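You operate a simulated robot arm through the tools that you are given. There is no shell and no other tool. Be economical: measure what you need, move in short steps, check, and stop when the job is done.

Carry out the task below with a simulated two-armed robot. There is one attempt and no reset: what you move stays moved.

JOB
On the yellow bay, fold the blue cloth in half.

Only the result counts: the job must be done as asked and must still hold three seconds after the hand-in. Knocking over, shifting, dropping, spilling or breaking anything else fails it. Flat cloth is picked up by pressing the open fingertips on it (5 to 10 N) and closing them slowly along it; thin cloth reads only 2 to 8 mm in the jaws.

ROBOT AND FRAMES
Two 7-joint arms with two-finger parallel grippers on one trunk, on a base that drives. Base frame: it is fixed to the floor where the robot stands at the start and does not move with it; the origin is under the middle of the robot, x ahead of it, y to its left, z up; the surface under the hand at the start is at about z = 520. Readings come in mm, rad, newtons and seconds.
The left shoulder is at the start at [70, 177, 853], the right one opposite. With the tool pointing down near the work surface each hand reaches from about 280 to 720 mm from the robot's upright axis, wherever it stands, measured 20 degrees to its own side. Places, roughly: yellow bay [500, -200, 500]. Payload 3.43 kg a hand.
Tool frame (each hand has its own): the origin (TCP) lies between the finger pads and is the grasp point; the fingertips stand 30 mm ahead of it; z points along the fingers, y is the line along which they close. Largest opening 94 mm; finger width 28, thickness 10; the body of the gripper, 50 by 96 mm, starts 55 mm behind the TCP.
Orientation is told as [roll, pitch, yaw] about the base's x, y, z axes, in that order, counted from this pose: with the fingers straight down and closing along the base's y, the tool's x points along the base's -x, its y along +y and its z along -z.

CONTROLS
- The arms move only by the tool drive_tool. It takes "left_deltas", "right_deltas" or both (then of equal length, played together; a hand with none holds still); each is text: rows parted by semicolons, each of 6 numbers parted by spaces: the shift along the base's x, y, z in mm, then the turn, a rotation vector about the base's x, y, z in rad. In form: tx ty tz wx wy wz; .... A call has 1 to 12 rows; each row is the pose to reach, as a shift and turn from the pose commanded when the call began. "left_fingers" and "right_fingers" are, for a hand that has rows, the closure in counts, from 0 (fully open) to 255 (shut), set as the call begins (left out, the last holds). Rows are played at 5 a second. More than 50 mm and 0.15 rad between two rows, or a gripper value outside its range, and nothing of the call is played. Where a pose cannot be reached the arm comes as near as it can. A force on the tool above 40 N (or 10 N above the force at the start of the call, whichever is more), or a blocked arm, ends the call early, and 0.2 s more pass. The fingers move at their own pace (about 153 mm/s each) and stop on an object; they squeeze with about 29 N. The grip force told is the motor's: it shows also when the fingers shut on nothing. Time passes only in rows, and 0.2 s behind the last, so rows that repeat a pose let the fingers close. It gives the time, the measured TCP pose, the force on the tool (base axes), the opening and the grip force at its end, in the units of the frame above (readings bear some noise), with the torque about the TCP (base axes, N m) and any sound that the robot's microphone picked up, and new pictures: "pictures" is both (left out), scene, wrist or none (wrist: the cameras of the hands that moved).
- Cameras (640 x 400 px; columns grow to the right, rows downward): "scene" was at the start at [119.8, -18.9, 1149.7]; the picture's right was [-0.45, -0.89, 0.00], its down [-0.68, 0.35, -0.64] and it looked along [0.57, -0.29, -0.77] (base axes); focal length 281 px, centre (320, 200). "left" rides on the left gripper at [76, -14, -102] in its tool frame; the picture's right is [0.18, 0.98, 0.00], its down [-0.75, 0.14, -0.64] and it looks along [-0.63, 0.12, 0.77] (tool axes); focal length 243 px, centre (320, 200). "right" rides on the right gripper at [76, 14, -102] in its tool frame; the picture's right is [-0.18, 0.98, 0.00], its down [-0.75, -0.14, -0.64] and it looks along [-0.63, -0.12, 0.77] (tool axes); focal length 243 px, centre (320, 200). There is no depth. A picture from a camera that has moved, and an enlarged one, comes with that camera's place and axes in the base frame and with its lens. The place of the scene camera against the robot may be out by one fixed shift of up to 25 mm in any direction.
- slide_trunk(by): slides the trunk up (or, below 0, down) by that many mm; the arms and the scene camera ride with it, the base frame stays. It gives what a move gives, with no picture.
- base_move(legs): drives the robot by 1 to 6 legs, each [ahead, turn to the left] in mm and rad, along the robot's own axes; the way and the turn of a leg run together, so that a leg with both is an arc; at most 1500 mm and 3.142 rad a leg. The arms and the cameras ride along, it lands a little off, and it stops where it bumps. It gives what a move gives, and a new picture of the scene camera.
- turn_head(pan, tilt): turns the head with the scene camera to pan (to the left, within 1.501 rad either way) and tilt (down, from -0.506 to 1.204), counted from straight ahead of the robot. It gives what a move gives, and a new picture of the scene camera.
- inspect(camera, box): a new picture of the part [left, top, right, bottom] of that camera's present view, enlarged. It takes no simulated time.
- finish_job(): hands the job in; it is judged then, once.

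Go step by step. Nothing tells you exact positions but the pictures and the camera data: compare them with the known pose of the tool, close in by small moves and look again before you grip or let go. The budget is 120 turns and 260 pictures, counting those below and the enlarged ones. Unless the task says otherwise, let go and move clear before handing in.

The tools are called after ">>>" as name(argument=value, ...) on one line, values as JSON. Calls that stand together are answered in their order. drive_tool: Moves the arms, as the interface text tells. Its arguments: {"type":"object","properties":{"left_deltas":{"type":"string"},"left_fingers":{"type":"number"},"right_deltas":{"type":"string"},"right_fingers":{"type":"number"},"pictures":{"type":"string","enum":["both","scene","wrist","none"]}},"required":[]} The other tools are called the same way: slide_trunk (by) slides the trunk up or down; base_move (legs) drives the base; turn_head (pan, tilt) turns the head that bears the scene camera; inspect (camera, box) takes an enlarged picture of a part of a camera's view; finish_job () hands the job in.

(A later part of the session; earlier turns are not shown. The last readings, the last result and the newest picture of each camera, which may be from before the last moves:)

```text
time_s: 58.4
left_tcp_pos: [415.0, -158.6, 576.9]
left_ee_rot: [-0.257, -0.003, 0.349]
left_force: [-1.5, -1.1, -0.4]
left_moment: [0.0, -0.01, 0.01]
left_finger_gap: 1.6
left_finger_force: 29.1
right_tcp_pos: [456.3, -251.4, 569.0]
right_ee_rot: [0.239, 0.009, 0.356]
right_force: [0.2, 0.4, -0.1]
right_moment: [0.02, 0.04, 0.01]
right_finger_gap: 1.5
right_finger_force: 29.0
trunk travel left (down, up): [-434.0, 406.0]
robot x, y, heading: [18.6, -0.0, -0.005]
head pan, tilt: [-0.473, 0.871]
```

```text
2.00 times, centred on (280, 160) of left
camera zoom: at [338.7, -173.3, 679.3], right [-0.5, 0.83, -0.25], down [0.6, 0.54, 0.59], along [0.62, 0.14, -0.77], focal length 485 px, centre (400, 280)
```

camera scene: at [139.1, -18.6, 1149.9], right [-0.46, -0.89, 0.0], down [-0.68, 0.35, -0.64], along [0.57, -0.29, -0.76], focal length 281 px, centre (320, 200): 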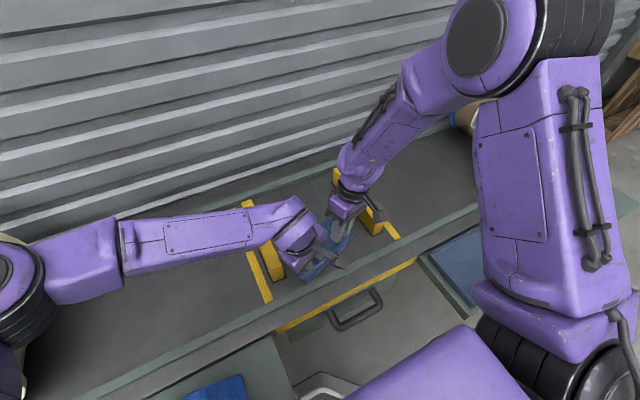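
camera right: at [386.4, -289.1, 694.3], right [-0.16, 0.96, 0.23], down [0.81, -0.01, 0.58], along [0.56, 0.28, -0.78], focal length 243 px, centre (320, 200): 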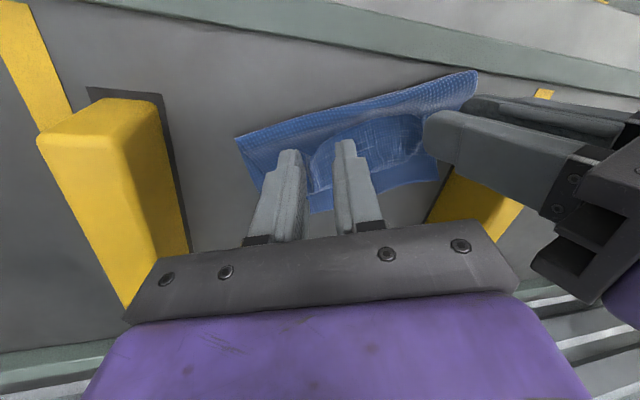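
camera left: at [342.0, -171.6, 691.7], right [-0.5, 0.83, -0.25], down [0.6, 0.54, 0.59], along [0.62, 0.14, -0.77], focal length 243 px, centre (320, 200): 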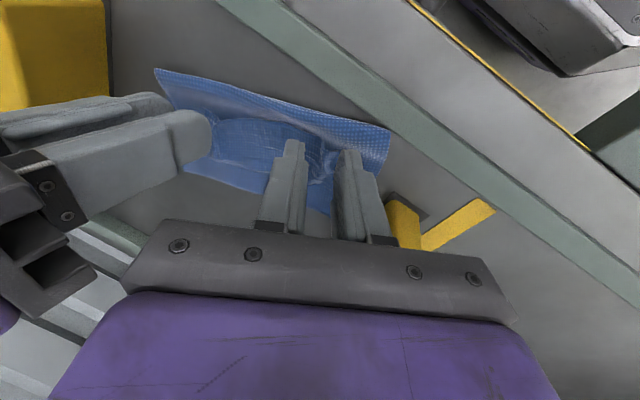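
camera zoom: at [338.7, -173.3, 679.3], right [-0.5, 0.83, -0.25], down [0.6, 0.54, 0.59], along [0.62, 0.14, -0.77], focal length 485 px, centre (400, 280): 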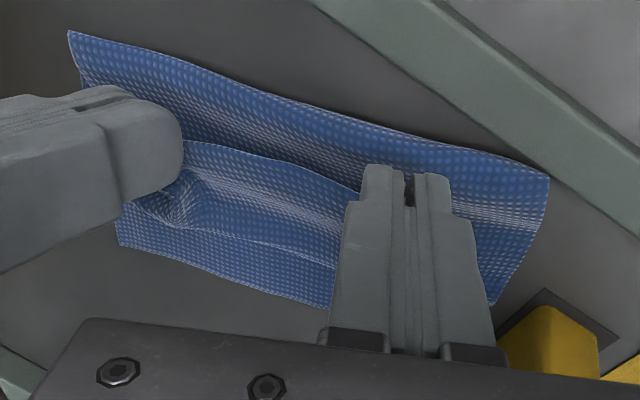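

Only the flap is lifted, held by small overlaps. I'll carry it forward over its own bend toward the lower far edge (about 60 mm along the cloth's direction).

>>> drive_tool(left_deltas="5 2 7 0 0 0;12 4 14 0 0 0;24 9 20 0 0 0;38 14 20 0 0 0;50 18 12 0 0 0;59 22 0 0 0 0;62 23 -8 0 0 0;62 23 -8 0 0 0", right_deltas="5 2 7 0 0 0;11 4 14 0 0 0;22 8 20 0 0 0;35 13 20 0 0 0;46 17 14 0 0 0;54 20 4 0 0 0;57 21 -2 0 0 0;57 21 -2 0 0 0", pictures="none")

>>> inspect(camera="right", box=[200, 20, 584, 260])

>>> inspect(camera="left", box=[60, 20, 444, 260])

>>> inspect(camera="scene", box=[220, 165, 420, 290])

```text
time_s: 60.2
left_tcp_pos: [474.5, -134.2, 568.0]
left_ee_rot: [-0.257, -0.004, 0.351]
left_force: [0.7, -0.3, 0.1]
left_moment: [-0.03, 0.0, -0.01]
left_finger_gap: 1.4
left_finger_force: 29.1
right_tcp_pos: [514.2, -229.6, 568.3]
right_ee_rot: [0.241, 0.008, 0.356]
right_force: [-0.7, -0.6, -0.1]
right_moment: [-0.02, -0.03, -0.02]
right_finger_gap: 1.9
right_finger_force: 28.7
trunk travel left (down, up): [-434.0, 406.0]
robot x, y, heading: [20.9, -2.8, -0.003]
head pan, tilt: [-0.473, 0.871]
```

```text
1.67 times, centred on (392, 140) of right
camera zoom: at [446.2, -265.0, 669.5], right [-0.16, 0.96, 0.23], down [0.81, -0.01, 0.58], along [0.56, 0.28, -0.78], focal length 404 px, centre (200, 300)
```

zoom: 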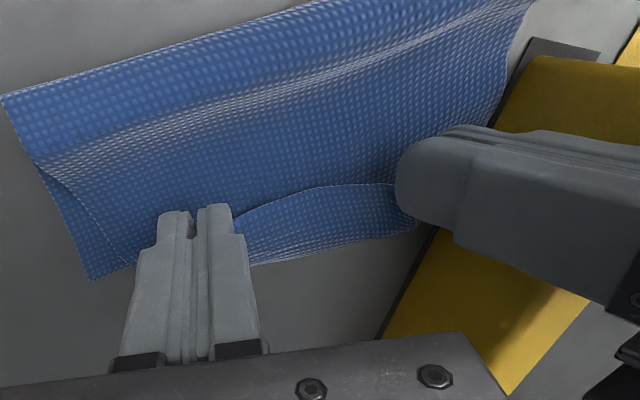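

```text
1.67 times, centred on (252, 140) of left
camera zoom: at [399.0, -149.4, 671.4], right [-0.5, 0.83, -0.25], down [0.6, 0.54, 0.59], along [0.62, 0.14, -0.77], focal length 404 px, centre (433, 300)
```

zoom: 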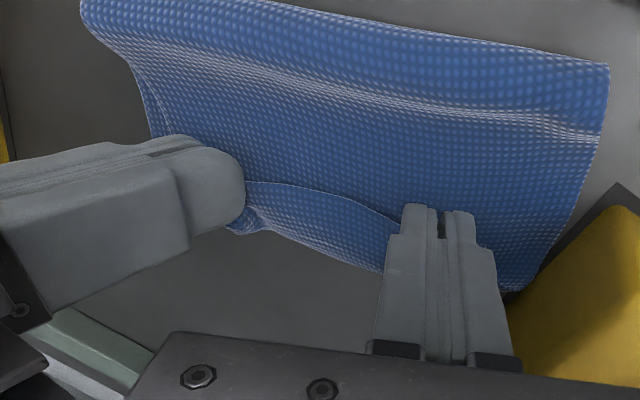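

```text
3.20 times, centred on (320, 228) of scene
camera zoom: at [139.6, -19.0, 1149.8], right [-0.46, -0.89, 0.0], down [-0.68, 0.35, -0.64], along [0.57, -0.29, -0.77], focal length 898 px, centre (320, 112)
```

zoom: 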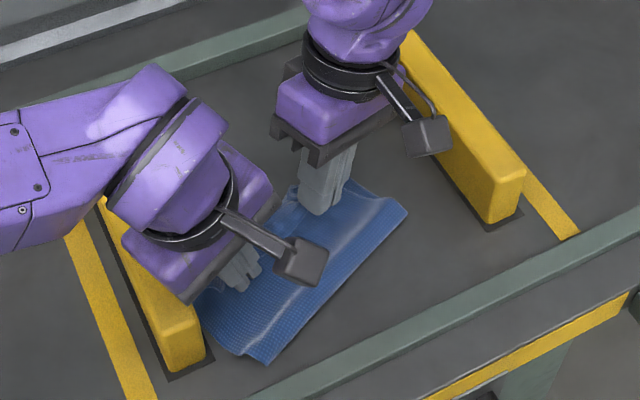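

The flap is now nearly unrolled, its bend just at the lower far edge. I'll back off about 9 mm so the last bit of turned-back edge lands on the line, lower onto it and release.

>>> drive_tool(left_deltas="-4 -1 -3 0 0 0;-8 -3 -7 0 0 0;-8 -3 -10 0 0 0;-8 -3 -10 0 0 0", right_deltas="-4 -1 -3 0 0 0;-8 -3 -7 0 0 0;-8 -3 -10 0 0 0;-8 -3 -10 0 0 0", pictures="none")

>>> drive_tool(left_deltas="0 0 0 0 0 0;0 0 0 0 0 0;0 0 15 0 0 0;0 0 50 0 0 0", right_deltas="0 0 0 0 0 0;0 0 0 0 0 0;0 0 15 0 0 0;0 0 50 0 0 0", left_fingers=205, right_fingers=205, pictures="none")

>>> drive_tool(left_deltas="-10 20 20 0 0 0;-15 45 35 0 0 0;-15 80 55 0 0 0;-15 120 70 0 0 0;-15 160 75 0 0 0;-15 190 75 0 0 0", right_deltas="-20 -15 20 0 0 0;-45 -30 40 0 0 0;-75 -45 60 0 0 0;-105 -65 75 0 0 0;-135 -85 85 0 0 0;-165 -95 85 0 0 0", pictures="both")

>>> inspect(camera="scene", box=[275, 208, 365, 290])

```text
time_s: 61.2
left_tcp_pos: [467.3, -138.2, 557.7]
left_ee_rot: [-0.255, -0.005, 0.35]
left_force: [-0.5, 0.3, -0.8]
left_moment: [0.0, 0.0, 0.03]
left_finger_gap: 1.3
left_finger_force: 28.4
right_tcp_pos: [504.1, -232.5, 557.8]
right_ee_rot: [0.24, 0.008, 0.355]
right_force: [-0.8, 0.2, -0.2]
right_moment: [-0.02, -0.02, -0.01]
right_finger_gap: 1.9
right_finger_force: 28.6
trunk travel left (down, up): [-434.0, 406.0]
robot x, y, heading: [18.6, -2.2, 0.002]
head pan, tilt: [-0.473, 0.871]
```

```text
time_s: 62.2
left_tcp_pos: [467.0, -138.6, 609.0]
left_ee_rot: [-0.257, -0.005, 0.351]
left_force: [0.3, -0.1, 0.7]
left_moment: [0.03, -0.03, -0.02]
left_finger_gap: 18.4
left_finger_force: 0.0
right_tcp_pos: [502.9, -233.0, 609.5]
right_ee_rot: [0.239, 0.006, 0.356]
right_force: [-0.4, 0.2, 0.4]
right_moment: [0.02, 0.0, 0.02]
right_finger_gap: 18.4
right_finger_force: 0.0
trunk travel left (down, up): [-434.0, 406.0]
robot x, y, heading: [20.7, 1.8, 0.004]
head pan, tilt: [-0.473, 0.871]
```

```text
time_s: 63.6
left_tcp_pos: [449.4, 52.9, 685.3]
left_ee_rot: [-0.258, -0.005, 0.349]
left_force: [-0.9, 0.0, 0.1]
left_moment: [0.01, 0.04, -0.04]
left_finger_gap: 18.6
left_finger_force: 0.0
right_tcp_pos: [341.4, -327.3, 693.7]
right_ee_rot: [0.236, 0.008, 0.357]
right_force: [0.8, 0.5, -0.1]
right_moment: [0.0, 0.01, -0.05]
right_finger_gap: 18.6
right_finger_force: 0.1
trunk travel left (down, up): [-434.0, 406.0]
robot x, y, heading: [19.6, 0.5, 0.001]
head pan, tilt: [-0.473, 0.871]
camera scene: at [139.0, -18.7, 1149.9], right [-0.46, -0.89, 0.0], down [-0.68, 0.35, -0.64], along [0.57, -0.29, -0.76], focal length 281 px, centre (320, 200)
camera right: at [274.2, -362.4, 794.5], right [-0.16, 0.96, 0.23], down [0.81, -0.01, 0.59], along [0.56, 0.28, -0.78], focal length 243 px, centre (320, 200)
camera left: at [372.8, 37.7, 787.7], right [-0.5, 0.83, -0.25], down [0.6, 0.54, 0.59], along [0.62, 0.14, -0.77], focal length 243 px, centre (320, 200)
```

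scene: 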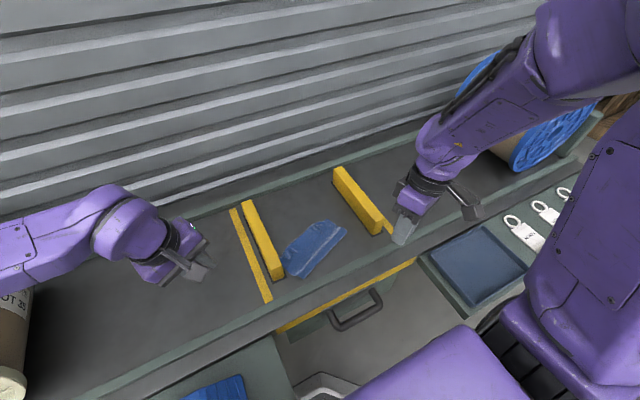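
right: 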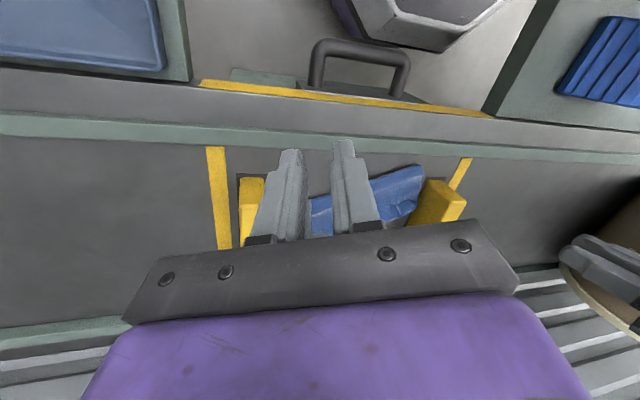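
left: 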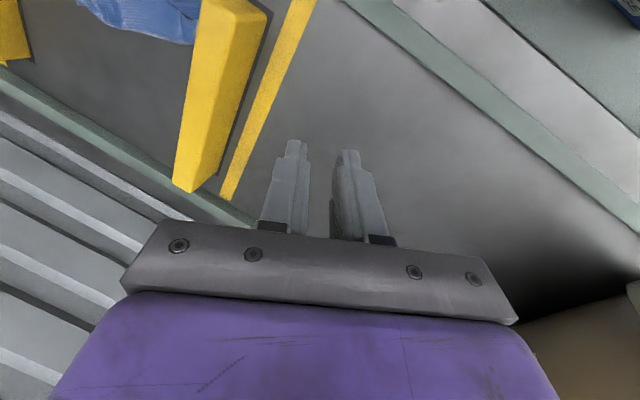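

```text
4.88 times, centred on (320, 249) of scene
camera zoom: at [139.0, -18.7, 1149.9], right [-0.46, -0.89, 0.0], down [-0.68, 0.35, -0.64], along [0.57, -0.29, -0.76], focal length 1369 px, centre (320, -39)
```

zoom: 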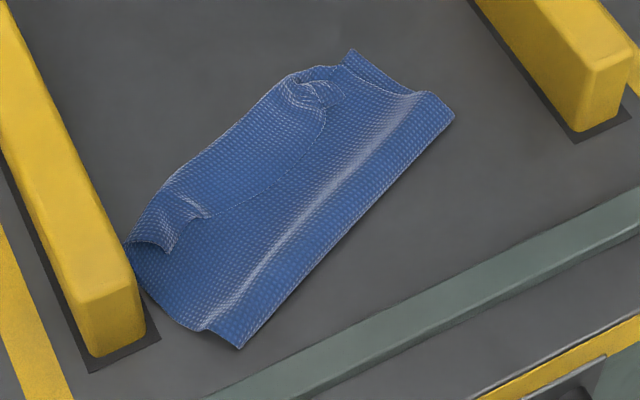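

The flap has opened only partly and the fold has crept forward, so the upper layer is still too long. Gripping the flap edge with a small overlap worked well, so I'll return to hover over the same creases to re-grip and lay it properly.

>>> drive_tool(left_deltas="0 -30 0 0 0 0;4 -65 -15 0 0 0;8 -100 -35 0 0 0;12 -135 -60 0 0 0;13 -165 -80 0 0 0;13 -190 -93 0 0 0;13 -190 -93 0 0 0", right_deltas="28 15 0 0 0 0;55 30 -20 0 0 0;82 45 -40 0 0 0;110 62 -62 0 0 0;138 80 -84 0 0 0;159 93 -100 0 0 0;159 93 -100 0 0 0", pictures="none")

>>> inspect(camera="right", box=[200, 40, 520, 240])

>>> inspect(camera="left", box=[120, 40, 440, 240])

```text
time_s: 65.2
left_tcp_pos: [465.5, -137.2, 590.3]
left_ee_rot: [-0.256, -0.005, 0.352]
left_force: [0.4, 0.1, 0.0]
left_moment: [-0.01, 0.01, 0.02]
left_finger_gap: 18.3
left_finger_force: 0.0
right_tcp_pos: [498.8, -234.7, 591.9]
right_ee_rot: [0.239, 0.007, 0.357]
right_force: [-0.7, -0.5, -0.5]
right_moment: [0.0, -0.03, 0.01]
right_finger_gap: 18.2
right_finger_force: 0.0
trunk travel left (down, up): [-434.0, 406.0]
robot x, y, heading: [18.1, 2.4, 0.005]
head pan, tilt: [-0.473, 0.871]
```

```text
2.00 times, centred on (360, 140) of right
camera zoom: at [431.3, -269.4, 693.4], right [-0.16, 0.96, 0.23], down [0.81, -0.01, 0.58], along [0.56, 0.28, -0.78], focal length 485 px, centre (240, 320)
```

zoom: 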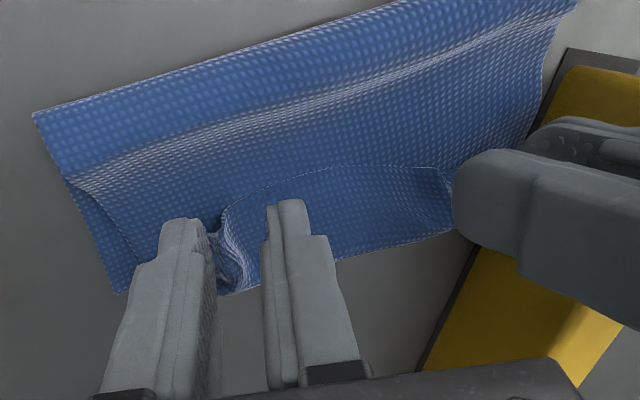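

```text
2.00 times, centred on (280, 140) of left
camera zoom: at [388.8, -151.0, 693.1], right [-0.5, 0.83, -0.25], down [0.6, 0.54, 0.59], along [0.62, 0.14, -0.77], focal length 485 px, centre (400, 320)
```

zoom: 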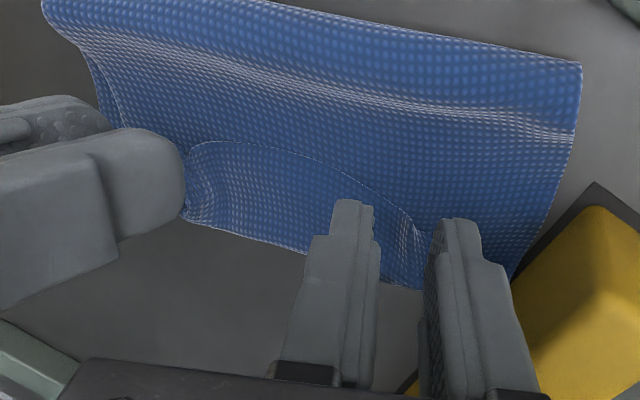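

The creases are again between the fingers, slightly inward. I'll shift each hand 3–4 mm inward, descend to just above the upper layer and close.

>>> drive_tool(left_deltas="1 -3 -10 0 0 0;1 -3 -20 0 0 0;1 -3 -28 0 0 0;1 -3 -31 0 0 0;1 -3 -31 0 0 0", right_deltas="-1 4 -10 0 0 0;-1 4 -20 0 0 0;-1 4 -28 0 0 0;-1 4 -32 0 0 0;-1 4 -32 0 0 0", pictures="none")

>>> inspect(camera="right", box=[220, 80, 440, 217])

>>> inspect(camera="left", box=[200, 80, 420, 217])

```text
time_s: 66.4
left_tcp_pos: [467.4, -139.6, 559.7]
left_ee_rot: [-0.256, -0.003, 0.35]
left_force: [0.0, 0.8, 0.5]
left_moment: [-0.01, -0.02, -0.02]
left_finger_gap: 18.3
left_finger_force: 0.1
right_tcp_pos: [495.8, -229.7, 559.0]
right_ee_rot: [0.24, 0.006, 0.357]
right_force: [-0.3, 0.0, -0.8]
right_moment: [-0.03, 0.02, -0.01]
right_finger_gap: 18.3
right_finger_force: 0.1
trunk travel left (down, up): [-434.0, 406.0]
robot x, y, heading: [18.8, -2.0, 0.003]
head pan, tilt: [-0.473, 0.871]
```

```text
2.91 times, centred on (330, 148) of right
camera zoom: at [430.1, -266.6, 661.2], right [-0.16, 0.96, 0.23], down [0.81, -0.01, 0.58], along [0.56, 0.28, -0.78], focal length 706 px, centre (291, 350)
```

zoom: 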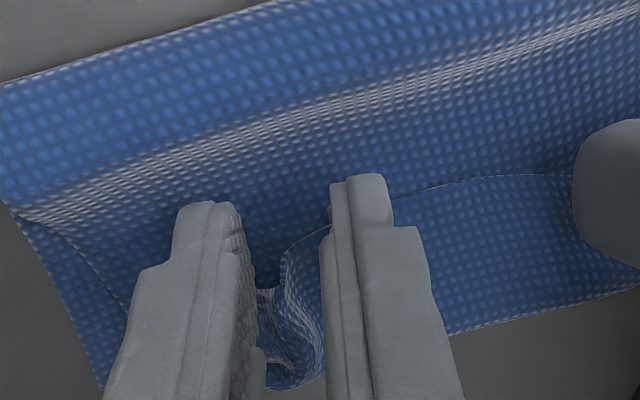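

```text
2.91 times, centred on (310, 148) of left
camera zoom: at [391.2, -154.4, 662.3], right [-0.5, 0.83, -0.25], down [0.6, 0.54, 0.59], along [0.62, 0.14, -0.77], focal length 706 px, centre (349, 350)
```

zoom: 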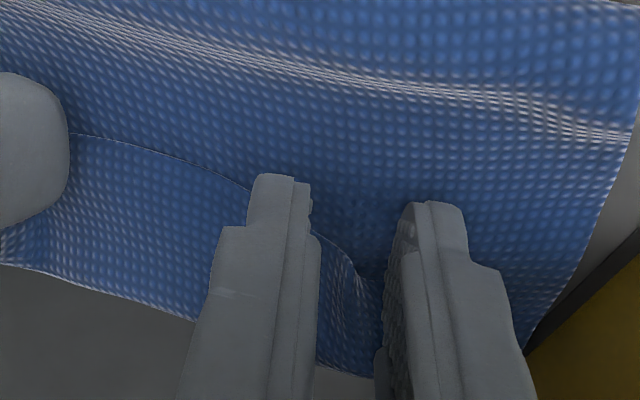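

>>> drive_tool(left_deltas="2 1 -2 0 0 0;2 1 -2 0 0 0", right_deltas="0 0 -1 0 0 0;0 0 -1 0 0 0", left_fingers=222, right_fingers=222, pictures="none")

>>> drive_tool(left_deltas="0 0 0 0 0 0;0 0 0 0 0 0", right_deltas="0 0 0 0 0 0;0 0 0 0 0 0", left_fingers=255, right_fingers=255, pictures="none")

```text
time_s: 67.0
left_tcp_pos: [470.3, -140.2, 557.3]
left_ee_rot: [-0.256, -0.005, 0.35]
left_force: [-0.3, 0.2, -0.2]
left_moment: [0.0, 0.01, 0.0]
left_finger_gap: 12.3
left_finger_force: 0.1
right_tcp_pos: [495.2, -231.0, 557.7]
right_ee_rot: [0.24, 0.007, 0.356]
right_force: [-0.7, 0.8, -0.5]
right_moment: [0.0, -0.01, 0.02]
right_finger_gap: 12.3
right_finger_force: 0.1
trunk travel left (down, up): [-434.0, 406.0]
robot x, y, heading: [23.8, -1.9, 0.005]
head pan, tilt: [-0.473, 0.871]
```

```text
time_s: 67.6
left_tcp_pos: [469.7, -139.4, 557.7]
left_ee_rot: [-0.255, -0.003, 0.35]
left_force: [0.3, -0.3, 0.1]
left_moment: [0.02, 0.0, 0.01]
left_finger_gap: 1.4
left_finger_force: 28.9
right_tcp_pos: [495.4, -232.0, 557.5]
right_ee_rot: [0.239, 0.008, 0.356]
right_force: [0.6, 0.3, -0.2]
right_moment: [0.07, 0.01, 0.03]
right_finger_gap: 1.9
right_finger_force: 28.4
trunk travel left (down, up): [-434.0, 406.0]
robot x, y, heading: [22.0, 1.7, 0.001]
head pan, tilt: [-0.473, 0.871]
```

Both hands hold the edge again. I'll lift and draw it back over the fold to straighten the sheet, pulling the right side further to take out the skew.

>>> drive_tool(left_deltas="-4 -1 22 0 0 -0.02;-15 -3 42 0 0 -0.05;-30 -6 58 0 0 -0.09;-48 -9 66 0 0 -0.13;-66 -12 66 0 0 -0.17;-84 -15 60 0 0 -0.2;-100 -18 52 0 0 -0.23;-115 -21 44 0 0 -0.26;-128 -24 36 0 0 -0.28;-140 -26 32 0 0 -0.3;-140 -26 32 0 0 -0.3", right_deltas="-5 -1 22 0 0 -0.02;-18 -3 42 0 0 -0.05;-36 -6 58 0 0 -0.09;-58 -9 66 0 0 -0.13;-80 -12 66 0 0 -0.17;-102 -15 60 0 0 -0.2;-122 -18 52 0 0 -0.23;-141 -21 44 0 0 -0.26;-158 -24 36 0 0 -0.28;-173 -26 32 0 0 -0.3;-173 -26 32 0 0 -0.3", pictures="none")

>>> inspect(camera="right", box=[200, 40, 520, 240])

>>> inspect(camera="left", box=[120, 40, 440, 240])

>>> inspect(camera="scene", box=[220, 165, 420, 290])

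```text
time_s: 70.0
left_tcp_pos: [326.5, -165.9, 587.7]
left_ee_rot: [-0.257, -0.004, 0.052]
left_force: [-0.5, 0.9, 0.2]
left_moment: [-0.02, 0.02, 0.03]
left_finger_gap: 1.6
left_finger_force: 29.0
right_tcp_pos: [324.0, -257.9, 593.4]
right_ee_rot: [0.238, 0.009, 0.056]
right_force: [-0.5, -0.5, 0.1]
right_moment: [0.02, 0.0, 0.06]
right_finger_gap: 1.9
right_finger_force: 28.4
trunk travel left (down, up): [-434.0, 406.0]
robot x, y, heading: [21.5, -1.5, 0.001]
head pan, tilt: [-0.473, 0.871]
```

```text
2.00 times, centred on (360, 140) of right
camera zoom: at [249.5, -272.6, 694.7], right [0.13, 0.96, 0.23], down [0.77, -0.25, 0.58], along [0.62, 0.1, -0.78], focal length 485 px, centre (240, 320)
```

zoom: 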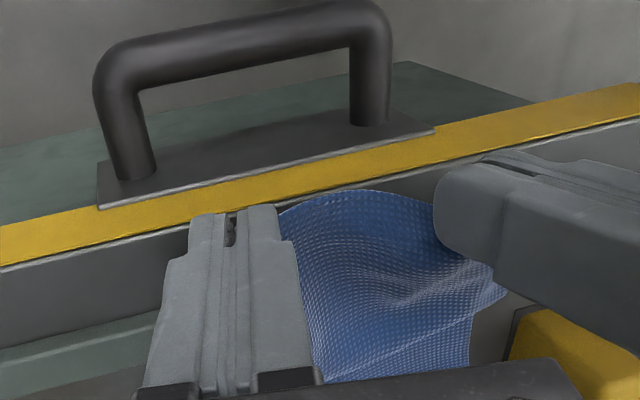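

```text
2.00 times, centred on (280, 140) of left
camera zoom: at [250.3, -157.6, 690.5], right [-0.23, 0.94, -0.25], down [0.74, 0.34, 0.59], along [0.64, -0.05, -0.77], focal length 485 px, centre (400, 320)
```

zoom: 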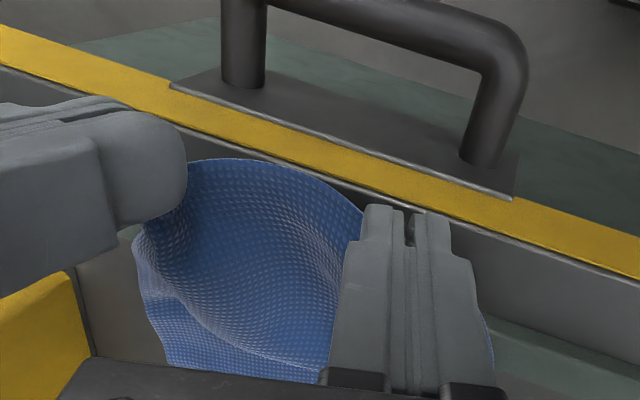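

```text
3.20 times, centred on (320, 228) of scene
camera zoom: at [139.7, -19.0, 1149.8], right [-0.46, -0.89, 0.0], down [-0.68, 0.35, -0.64], along [0.57, -0.29, -0.77], focal length 898 px, centre (320, 112)
```

zoom: 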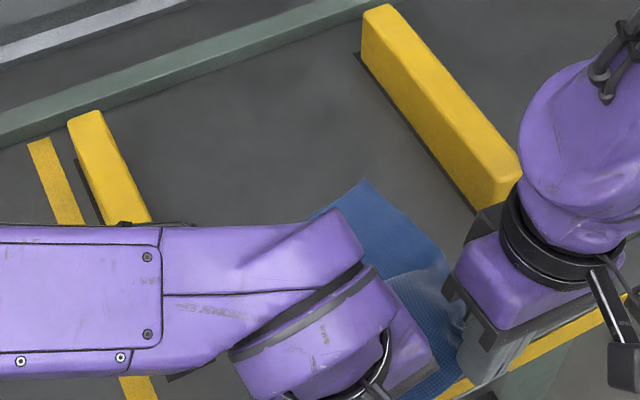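

The far edge is partly visible now: FR ≈ (520,-272) and a skew of about 0.2. I'll fold along a taut arc of about 93 mm radius, so the fold forms at mid-length, ending just short of the far edge.

>>> drive_tool(left_deltas="-4 0 25 0 0 0;11 1 39 0 0 0.01;34 4 49 0 0 0.04;58 6 53 0 0 0.06;81 8 50 0 0 0.08;102 11 40 0 0 0.11;119 12 25 0 0 0.12;132 14 6 0 0 0.14;141 15 -12 0 0 0.15;141 15 -12 0 0 0.15", right_deltas="-4 0 24 0 0 0;13 1 37 0 0 0.01;39 4 47 0 0 0.04;66 6 51 0 0 0.06;93 9 48 0 0 0.08;117 12 38 0 0 0.11;136 13 23 0 0 0.12;151 15 3 0 0 0.14;162 16 -15 0 0 0.15;162 16 -15 0 0 0.15", pictures="none")

>>> inspect(camera="right", box=[160, 20, 544, 260])

>>> inspect(camera="left", box=[60, 20, 444, 260])

>>> inspect(camera="scene", box=[220, 165, 420, 290])

```text
time_s: 72.2
left_tcp_pos: [471.1, -151.3, 577.3]
left_ee_rot: [-0.256, -0.007, 0.201]
left_force: [-0.6, 1.2, 0.1]
left_moment: [-0.01, 0.01, 0.02]
left_finger_gap: 1.4
left_finger_force: 29.2
right_tcp_pos: [486.0, -240.1, 575.6]
right_ee_rot: [0.239, 0.007, 0.207]
right_force: [-0.3, 0.3, 0.5]
right_moment: [-0.04, 0.0, 0.0]
right_finger_gap: 2.1
right_finger_force: 29.3
right hand out of reach, approached as far as the arm can: row 1
trunk travel left (down, up): [-434.0, 406.0]
robot x, y, heading: [20.0, 1.1, -0.001]
head pan, tilt: [-0.473, 0.871]
```

```text
1.67 times, centred on (352, 140) of right
camera zoom: at [415.2, -266.2, 678.3], right [-0.01, 0.97, 0.23], down [0.8, -0.13, 0.58], along [0.6, 0.19, -0.78], focal length 404 px, centre (267, 300)
```

zoom: 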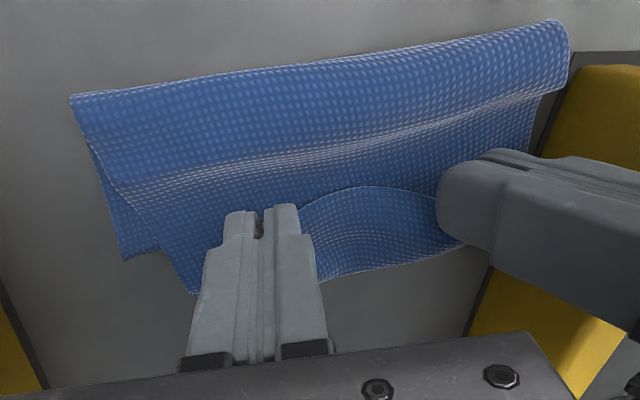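

```text
1.67 times, centred on (252, 140) of left
camera zoom: at [393.3, -153.9, 680.2], right [-0.37, 0.9, -0.25], down [0.68, 0.44, 0.59], along [0.64, 0.05, -0.77], focal length 404 px, centre (433, 300)
```

zoom: 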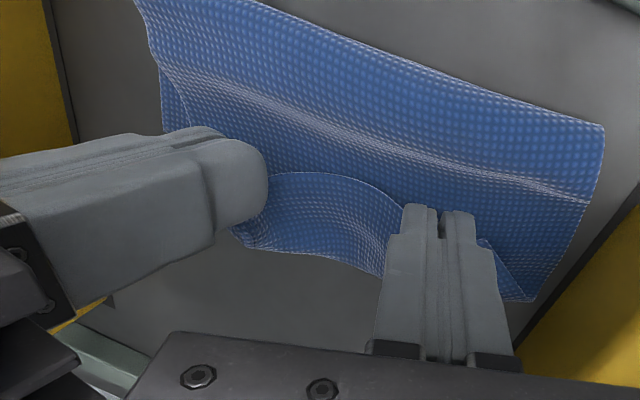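

```text
3.20 times, centred on (320, 228) of scene
camera zoom: at [139.3, -19.0, 1149.9], right [-0.46, -0.89, 0.0], down [-0.68, 0.35, -0.64], along [0.57, -0.29, -0.76], focal length 898 px, centre (320, 112)
```

zoom: 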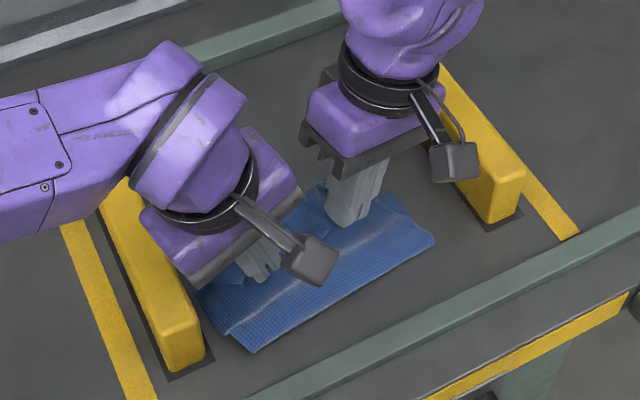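

The high arc lays the fold too far forward, so I'll use a low, page-turning path instead. That keeps the bend at the midpoint between the edge's start and end. First I'll draw the edge back low and square to the bench (the far edge is now nearly square at x ≈ 500).

>>> drive_tool(left_deltas="-14 0 0 0 0 -0.02;-28 0 0 0 0 -0.04;-42 0 0 0 0 -0.06;-56 0 0 0 0 -0.08;-70 0 0 0 0 -0.1;-84 0 0 0 0 -0.12;-98 0 0 0 0 -0.14;-112 0 0 0 0 -0.16;-126 0 0 0 0 -0.18;-139 0 0 0 0 -0.2;-139 0 0 0 0 -0.2", right_deltas="-15 0 0 0 0 -0.02;-31 0 0 0 0 -0.04;-46 0 0 0 0 -0.06;-62 0 0 0 0 -0.08;-77 0 0 0 0 -0.1;-93 0 0 0 0 -0.12;-108 0 0 0 0 -0.14;-124 0 0 0 0 -0.16;-139 0 0 0 0 -0.18;-154 0 0 0 0 -0.2;-154 0 0 0 0 -0.2", pictures="none")

>>> base_move(legs=[[-40, 0]])

>>> inspect(camera="scene", box=[220, 145, 420, 270])

>>> inspect(camera="left", box=[120, 60, 440, 260])

```text
time_s: 74.6
left_tcp_pos: [332.8, -151.5, 577.7]
left_ee_rot: [-0.258, -0.004, 0.001]
left_force: [0.4, 0.0, 0.0]
left_moment: [-0.01, 0.06, 0.05]
left_finger_gap: 1.1
left_finger_force: 28.8
right_tcp_pos: [332.3, -242.6, 578.2]
right_ee_rot: [0.24, 0.008, 0.007]
right_force: [0.3, 0.2, -0.1]
right_moment: [-0.03, 0.02, 0.02]
right_finger_gap: 1.7
right_finger_force: 28.9
trunk travel left (down, up): [-434.0, 406.0]
robot x, y, heading: [17.4, -1.3, -0.005]
head pan, tilt: [-0.473, 0.871]
```

```text
time_s: 75.5
left_tcp_pos: [291.6, -151.7, 577.2]
left_ee_rot: [-0.258, -0.005, -0.001]
left_force: [-0.3, -0.4, -0.5]
left_moment: [0.0, -0.01, 0.05]
left_finger_gap: 1.5
left_finger_force: 28.7
right_tcp_pos: [292.0, -242.4, 578.2]
right_ee_rot: [0.238, 0.008, 0.008]
right_force: [0.0, 0.4, 1.2]
right_moment: [-0.02, -0.03, 0.06]
right_finger_gap: 1.6
right_finger_force: 29.1
trunk travel left (down, up): [-434.0, 406.0]
robot x, y, heading: [-19.2, -1.0, 0.001]
head pan, tilt: [-0.473, 0.871]
camera scene: at [98.0, -18.9, 1150.0], right [-0.45, -0.89, 0.0], down [-0.68, 0.35, -0.65], along [0.57, -0.29, -0.76], focal length 281 px, centre (320, 200)
```

scene: 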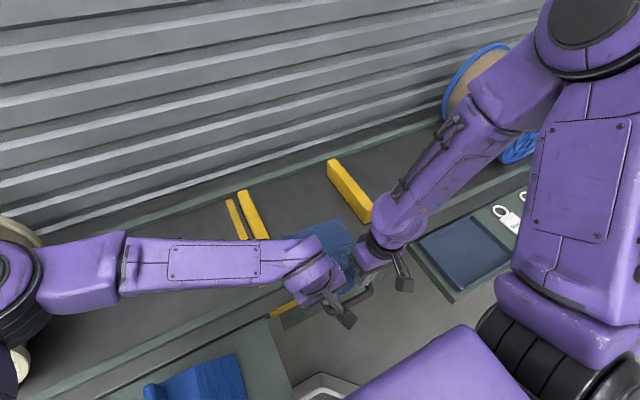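

```text
3.20 times, centred on (320, 208) of scene
camera zoom: at [98.0, -18.9, 1150.0], right [-0.45, -0.89, 0.0], down [-0.68, 0.35, -0.65], along [0.57, -0.29, -0.76], focal length 898 px, centre (320, 176)
```

zoom: 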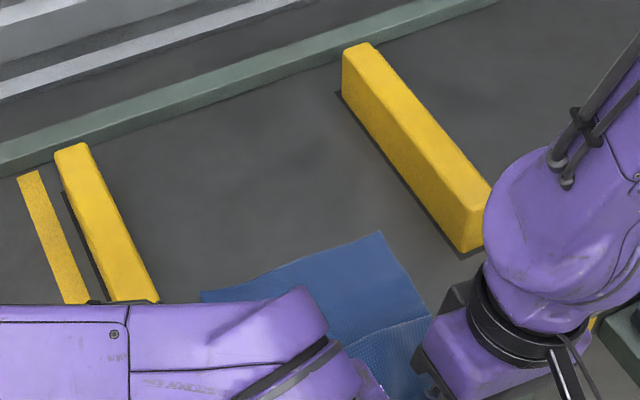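

```text
2.00 times, centred on (280, 160) of left
camera zoom: at [214.4, -139.3, 680.2], right [-0.18, 0.95, -0.25], down [0.75, 0.3, 0.59], along [0.64, -0.08, -0.77], focal length 485 px, centre (400, 280)
```

zoom: 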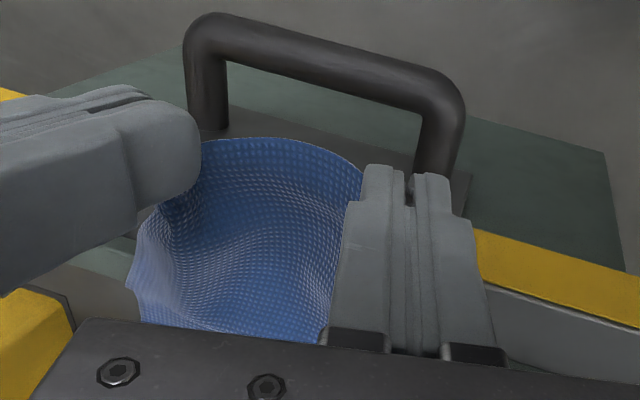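

The far edge is clearly seen now: (500,-130) to (489,-294), nearly square, with the sheet straight. I'll carry the edge over on a lower arc (about 65 mm high), so the slack bends behind the hands, and stop just above the landing.

>>> drive_tool(left_deltas="4 0 14 0 0 0;19 -1 29 0 0 -0.01;39 -3 38 0 0 -0.01;64 -4 42 0 0 -0.02;89 -6 42 0 0 -0.03;114 -8 40 0 0 -0.04;134 -9 34 0 0 -0.05;151 -10 24 0 0 -0.06;165 -11 12 0 0 -0.06;174 -12 2 0 0 -0.065;174 -12 2 0 0 -0.065", right_deltas="4 0 14 0 0 0;18 -1 29 0 0 -0.01;38 -3 38 0 0 -0.01;62 -4 42 0 0 -0.02;86 -6 42 0 0 -0.03;110 -8 40 0 0 -0.04;129 -9 34 0 0 -0.05;145 -10 24 0 0 -0.06;159 -11 12 0 0 -0.06;168 -12 2 0 0 -0.065;168 -12 2 0 0 -0.065", pictures="none")

>>> inspect(camera="right", box=[120, 20, 504, 260])

>>> inspect(camera="left", box=[60, 20, 444, 260])

>>> inspect(camera="scene", box=[220, 165, 420, 290])

```text
time_s: 77.9
left_tcp_pos: [466.0, -163.8, 578.0]
left_ee_rot: [-0.257, -0.002, -0.064]
left_force: [0.6, 1.2, 0.3]
left_moment: [-0.01, 0.01, 0.03]
left_finger_gap: 1.2
left_finger_force: 28.5
right_tcp_pos: [462.1, -253.9, 580.5]
right_ee_rot: [0.24, 0.008, -0.059]
right_force: [0.1, -0.1, -0.7]
right_moment: [0.01, -0.03, 0.06]
right_finger_gap: 1.9
right_finger_force: 28.9
trunk travel left (down, up): [-434.0, 406.0]
robot x, y, heading: [-21.3, -4.8, 0.004]
head pan, tilt: [-0.473, 0.871]
```

```text
1.67 times, centred on (312, 140) of right
camera zoom: at [386.0, -259.8, 682.0], right [0.24, 0.94, 0.23], down [0.74, -0.33, 0.58], along [0.63, 0.03, -0.78], focal length 404 px, centre (333, 300)
```

zoom: 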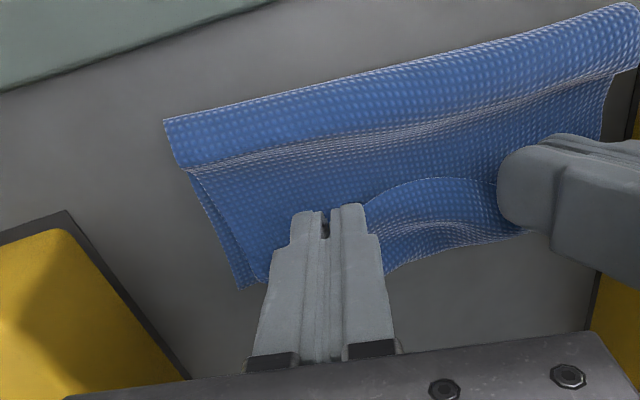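

```text
1.67 times, centred on (252, 140) of left
camera zoom: at [389.6, -146.4, 680.9], right [-0.12, 0.96, -0.25], down [0.77, 0.25, 0.59], along [0.63, -0.12, -0.77], focal length 404 px, centre (433, 300)
```

zoom: 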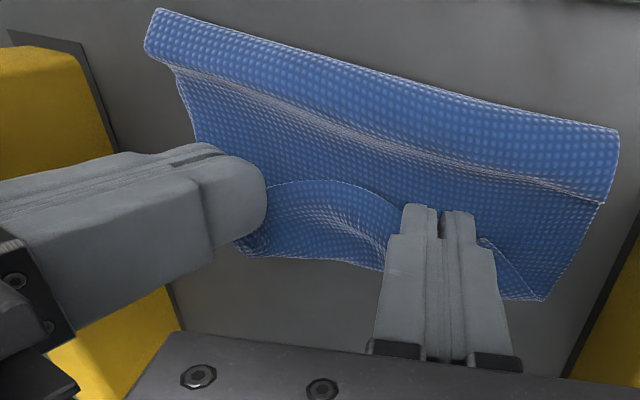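

```text
3.20 times, centred on (320, 228) of scene
camera zoom: at [99.4, -18.9, 1149.8], right [-0.45, -0.89, 0.0], down [-0.68, 0.35, -0.64], along [0.57, -0.29, -0.76], focal length 898 px, centre (320, 112)
```

zoom: 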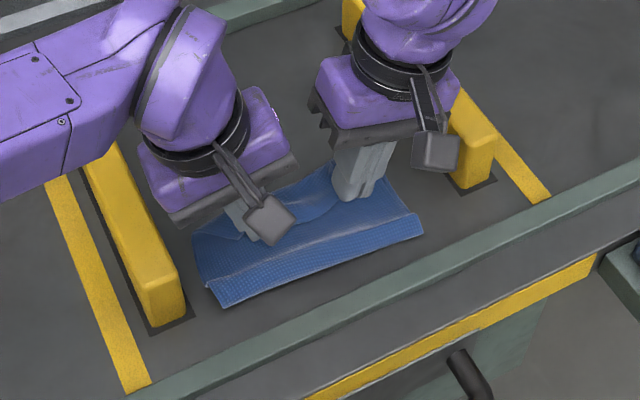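

The far edge stayed put at (502,-119)–(490,-292), but the fold landed about 28 mm too far forward with slack in the upper layer. I'll go back and repeat more slowly on a fuller arc: nearly taut on the way up, slightly inside the circle on the way down.

>>> drive_tool(left_deltas="-10 1 15 0 0 0;-25 2 32 0 0 0.01;-42 3 45 0 0 0.02;-60 4 54 0 0 0.02;-80 6 58 0 0 0.03;-100 7 56 0 0 0.04;-118 8 48 0 0 0.04;-134 9 38 0 0 0.05;-148 10 26 0 0 0.06;-160 11 14 0 0 0.06;-168 12 5 0 0 0.065;-174 12 -2 0 0 0.065", right_deltas="-10 1 15 0 0 0;-24 2 32 0 0 0.01;-41 3 45 0 0 0.02;-58 4 54 0 0 0.02;-77 6 58 0 0 0.03;-97 7 56 0 0 0.04;-114 8 48 0 0 0.04;-129 9 38 0 0 0.05;-143 10 26 0 0 0.06;-155 11 14 0 0 0.06;-162 12 5 0 0 0.065;-168 12 -2 0 0 0.065", pictures="none")

>>> inspect(camera="scene", box=[220, 145, 420, 270])

```text
time_s: 80.5
left_tcp_pos: [293.1, -152.2, 577.4]
left_ee_rot: [-0.257, -0.003, 0.001]
left_force: [0.4, -0.7, -0.1]
left_moment: [0.02, 0.02, 0.04]
left_finger_gap: 1.7
left_finger_force: 29.4
right_tcp_pos: [293.5, -244.0, 576.5]
right_ee_rot: [0.239, 0.008, 0.006]
right_force: [-0.8, 0.1, 0.1]
right_moment: [-0.03, 0.02, 0.05]
right_finger_gap: 2.1
right_finger_force: 29.3
trunk travel left (down, up): [-434.0, 406.0]
robot x, y, heading: [-20.0, 1.2, 0.004]
head pan, tilt: [-0.473, 0.871]
```

```text
3.20 times, centred on (320, 208) of scene
camera zoom: at [99.6, -19.1, 1149.8], right [-0.45, -0.89, 0.0], down [-0.68, 0.35, -0.64], along [0.57, -0.29, -0.77], focal length 898 px, centre (320, 176)
```

zoom: 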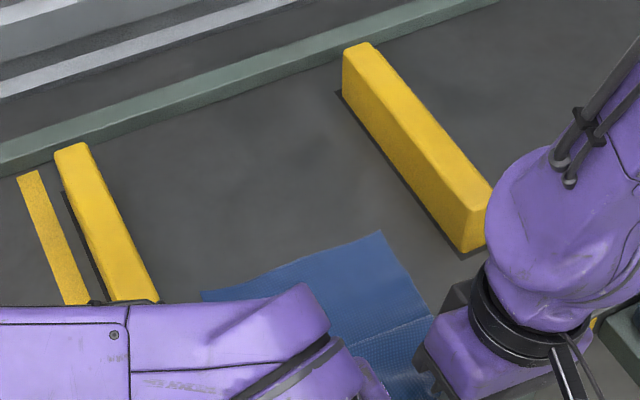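

The sheet is straight again with the far edge unchanged. Now the slow, fuller arc in two parts.

>>> drive_tool(left_deltas="2 0 14 0 0 0;10 -1 28 0 0 0;20 -1 40 0 0 -0.01;32 -2 50 0 0 -0.01;44 -3 57 0 0 -0.02;56 -4 62 0 0 -0.02;71 -5 65 0 0 -0.03;86 -6 66 0 0 -0.03;98 -6 63 0 0 -0.04;110 -7 58 0 0 -0.04;121 -8 51 0 0 -0.05;131 -9 43 0 0 -0.05", right_deltas="2 0 14 0 0 0;10 -1 28 0 0 0;20 -1 40 0 0 -0.01;31 -2 50 0 0 -0.01;43 -3 57 0 0 -0.02;54 -4 62 0 0 -0.02;69 -5 65 0 0 -0.03;83 -6 66 0 0 -0.03;95 -6 63 0 0 -0.04;106 -7 58 0 0 -0.04;117 -8 51 0 0 -0.05;127 -9 43 0 0 -0.05", pictures="none")

>>> inspect(camera="left", box=[60, 20, 444, 260])

>>> inspect(camera="scene", box=[220, 165, 420, 290])

```text
time_s: 83.1
left_tcp_pos: [421.7, -160.1, 618.4]
left_ee_rot: [-0.257, -0.004, -0.05]
left_force: [0.3, 0.3, -0.2]
left_moment: [0.02, 0.03, -0.01]
left_finger_gap: 1.1
left_finger_force: 29.0
right_tcp_pos: [418.9, -251.0, 619.7]
right_ee_rot: [0.238, 0.007, -0.045]
right_force: [-0.3, 0.9, 0.6]
right_moment: [0.02, 0.0, 0.04]
right_finger_gap: 1.7
right_finger_force: 29.1
trunk travel left (down, up): [-434.0, 406.0]
robot x, y, heading: [-22.8, 2.2, 0.003]
head pan, tilt: [-0.473, 0.871]
```

```text
1.67 times, centred on (252, 140) of left
camera zoom: at [346.2, -144.3, 721.4], right [-0.14, 0.96, -0.25], down [0.77, 0.26, 0.59], along [0.63, -0.11, -0.77], focal length 404 px, centre (433, 300)
```

zoom: 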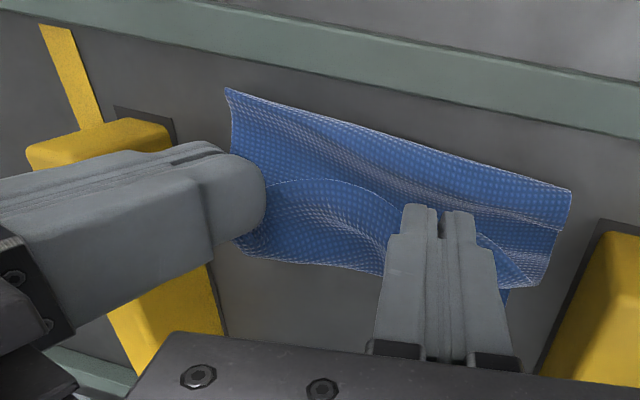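

```text
3.20 times, centred on (320, 228) of scene
camera zoom: at [100.1, -19.2, 1149.7], right [-0.45, -0.89, 0.0], down [-0.68, 0.35, -0.64], along [0.57, -0.29, -0.77], focal length 898 px, centre (320, 112)
```

zoom: 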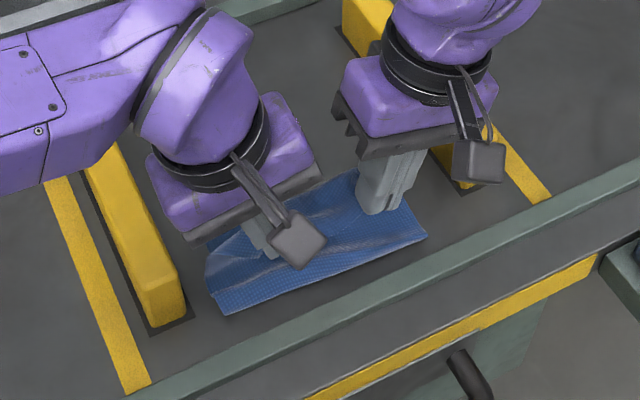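

The fold is standing at about x ≈ 413 with the hands above it. I'll lower nearly straight down first, so the slack pushes the bend back toward me, then check.

>>> drive_tool(left_deltas="0 0 -8 0 0 0;0 0 -16 0 0 0;0 0 -24 0 0 0;0 0 -32 0 0 0;0 0 -40 0 0 0;0 0 -44 0 0 0;0 0 -44 0 0 0", right_deltas="0 0 -8 0 0 0;0 0 -16 0 0 0;0 0 -24 0 0 0;0 0 -32 0 0 0;0 0 -40 0 0 0;0 0 -44 0 0 0;0 0 -44 0 0 0", pictures="none")

>>> inspect(camera="left", box=[60, 20, 444, 260])

>>> inspect(camera="right", box=[120, 20, 504, 260])

```text
time_s: 84.7
left_tcp_pos: [422.8, -160.0, 575.5]
left_ee_rot: [-0.257, -0.003, -0.049]
left_force: [-0.8, -0.1, -0.2]
left_moment: [0.02, 0.01, -0.02]
left_finger_gap: 1.2
left_finger_force: 28.8
right_tcp_pos: [420.3, -251.3, 577.6]
right_ee_rot: [0.239, 0.006, -0.045]
right_force: [1.1, 0.0, 0.3]
right_moment: [0.01, 0.04, 0.05]
right_finger_gap: 1.6
right_finger_force: 29.5
trunk travel left (down, up): [-434.0, 406.0]
robot x, y, heading: [-19.3, -0.5, 0.001]
head pan, tilt: [-0.473, 0.871]
```

```text
1.67 times, centred on (252, 140) of left
camera zoom: at [346.9, -144.0, 678.9], right [-0.14, 0.96, -0.25], down [0.77, 0.26, 0.59], along [0.63, -0.11, -0.77], focal length 404 px, centre (433, 300)
```

zoom: 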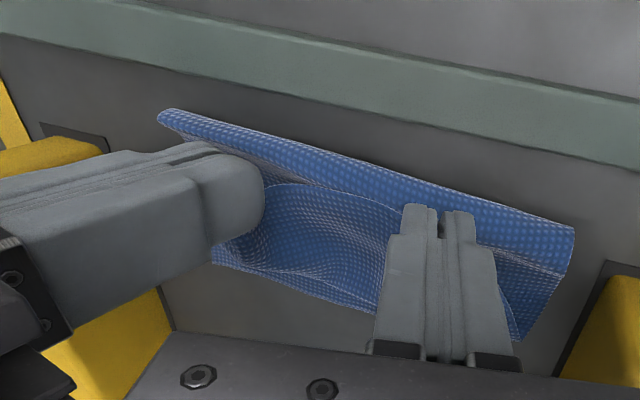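

```text
1.67 times, centred on (312, 140) of right
camera zoom: at [344.8, -258.3, 679.8], right [0.23, 0.95, 0.23], down [0.74, -0.32, 0.58], along [0.63, 0.04, -0.78], focal length 404 px, centre (333, 300)
```

zoom: 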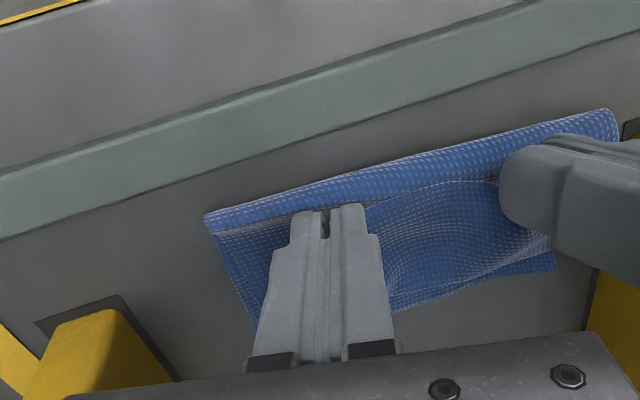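

The edge turns out to be gripped across the full pad width, about 28 mm rather than 10. That explains why the fold lands forward, so the correct arc radius is about 75 mm. I'll lift back to vertical above x ≈ 394 and lay it down again with that radius.

>>> drive_tool(left_deltas="-10 0 20 0 0 0;-26 0 38 0 0 0;-44 0 50 0 0 0;-62 0 48 0 0 0;-56 0 49 0 0 0;-42 0 51 0 0 0;-27 -1 48 0 0 0;-12 -1 42 0 0 0;0 -2 33 0 0 0;10 -2 22 0 0 0;18 -3 10 0 0 0;24 -3 0 0 0 0", right_deltas="-10 0 20 0 0 0;-26 0 38 0 0 0;-44 0 50 0 0 0;-62 0 48 0 0 0;-56 0 49 0 0 0;-42 0 51 0 0 0;-27 -1 48 0 0 0;-12 -1 42 0 0 0;0 -2 33 0 0 0;10 -2 22 0 0 0;18 -3 10 0 0 0;24 -3 0 0 0 0", pictures="none")

>>> inspect(camera="left", box=[60, 20, 444, 260])

>>> inspect(camera="right", box=[120, 20, 504, 260])

```text
time_s: 87.3
left_tcp_pos: [447.7, -164.5, 575.1]
left_ee_rot: [-0.257, -0.002, -0.051]
left_force: [-0.2, -0.4, -0.3]
left_moment: [0.0, 0.01, 0.04]
left_finger_gap: 1.3
left_finger_force: 28.7
right_tcp_pos: [443.4, -253.2, 576.5]
right_ee_rot: [0.238, 0.007, -0.041]
right_force: [-0.1, -0.6, -0.2]
right_moment: [0.01, 0.02, 0.02]
right_finger_gap: 1.9
right_finger_force: 29.4
trunk travel left (down, up): [-434.0, 406.0]
robot x, y, heading: [-19.0, 0.6, 0.005]
head pan, tilt: [-0.473, 0.871]
```

```text
1.67 times, centred on (252, 140) of left
camera zoom: at [370.5, -147.9, 678.1], right [-0.14, 0.96, -0.25], down [0.77, 0.26, 0.59], along [0.63, -0.11, -0.77], focal length 404 px, centre (433, 300)
```

zoom: 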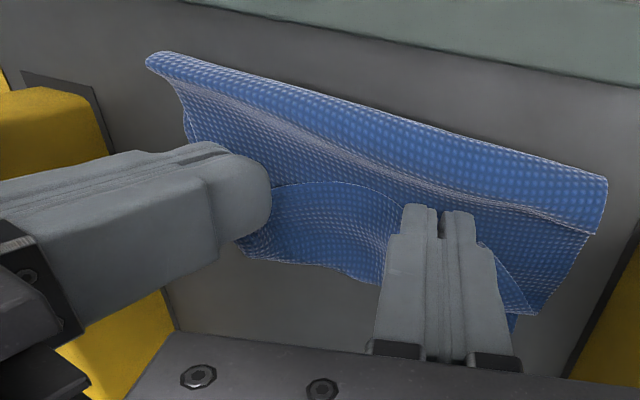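

```text
1.67 times, centred on (312, 140) of right
camera zoom: at [368.5, -260.5, 677.4], right [0.23, 0.95, 0.23], down [0.74, -0.32, 0.58], along [0.63, 0.04, -0.78], focal length 404 px, centre (333, 300)
```

zoom: 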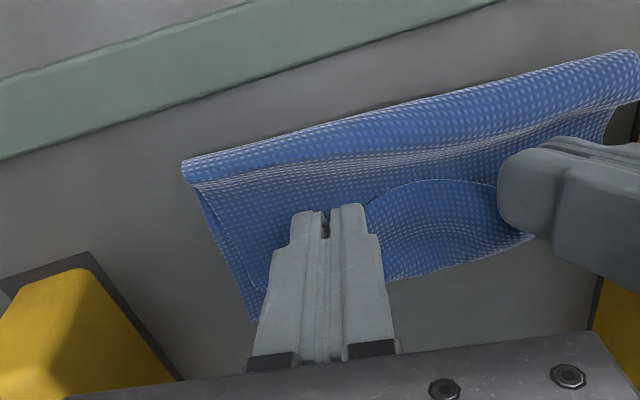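

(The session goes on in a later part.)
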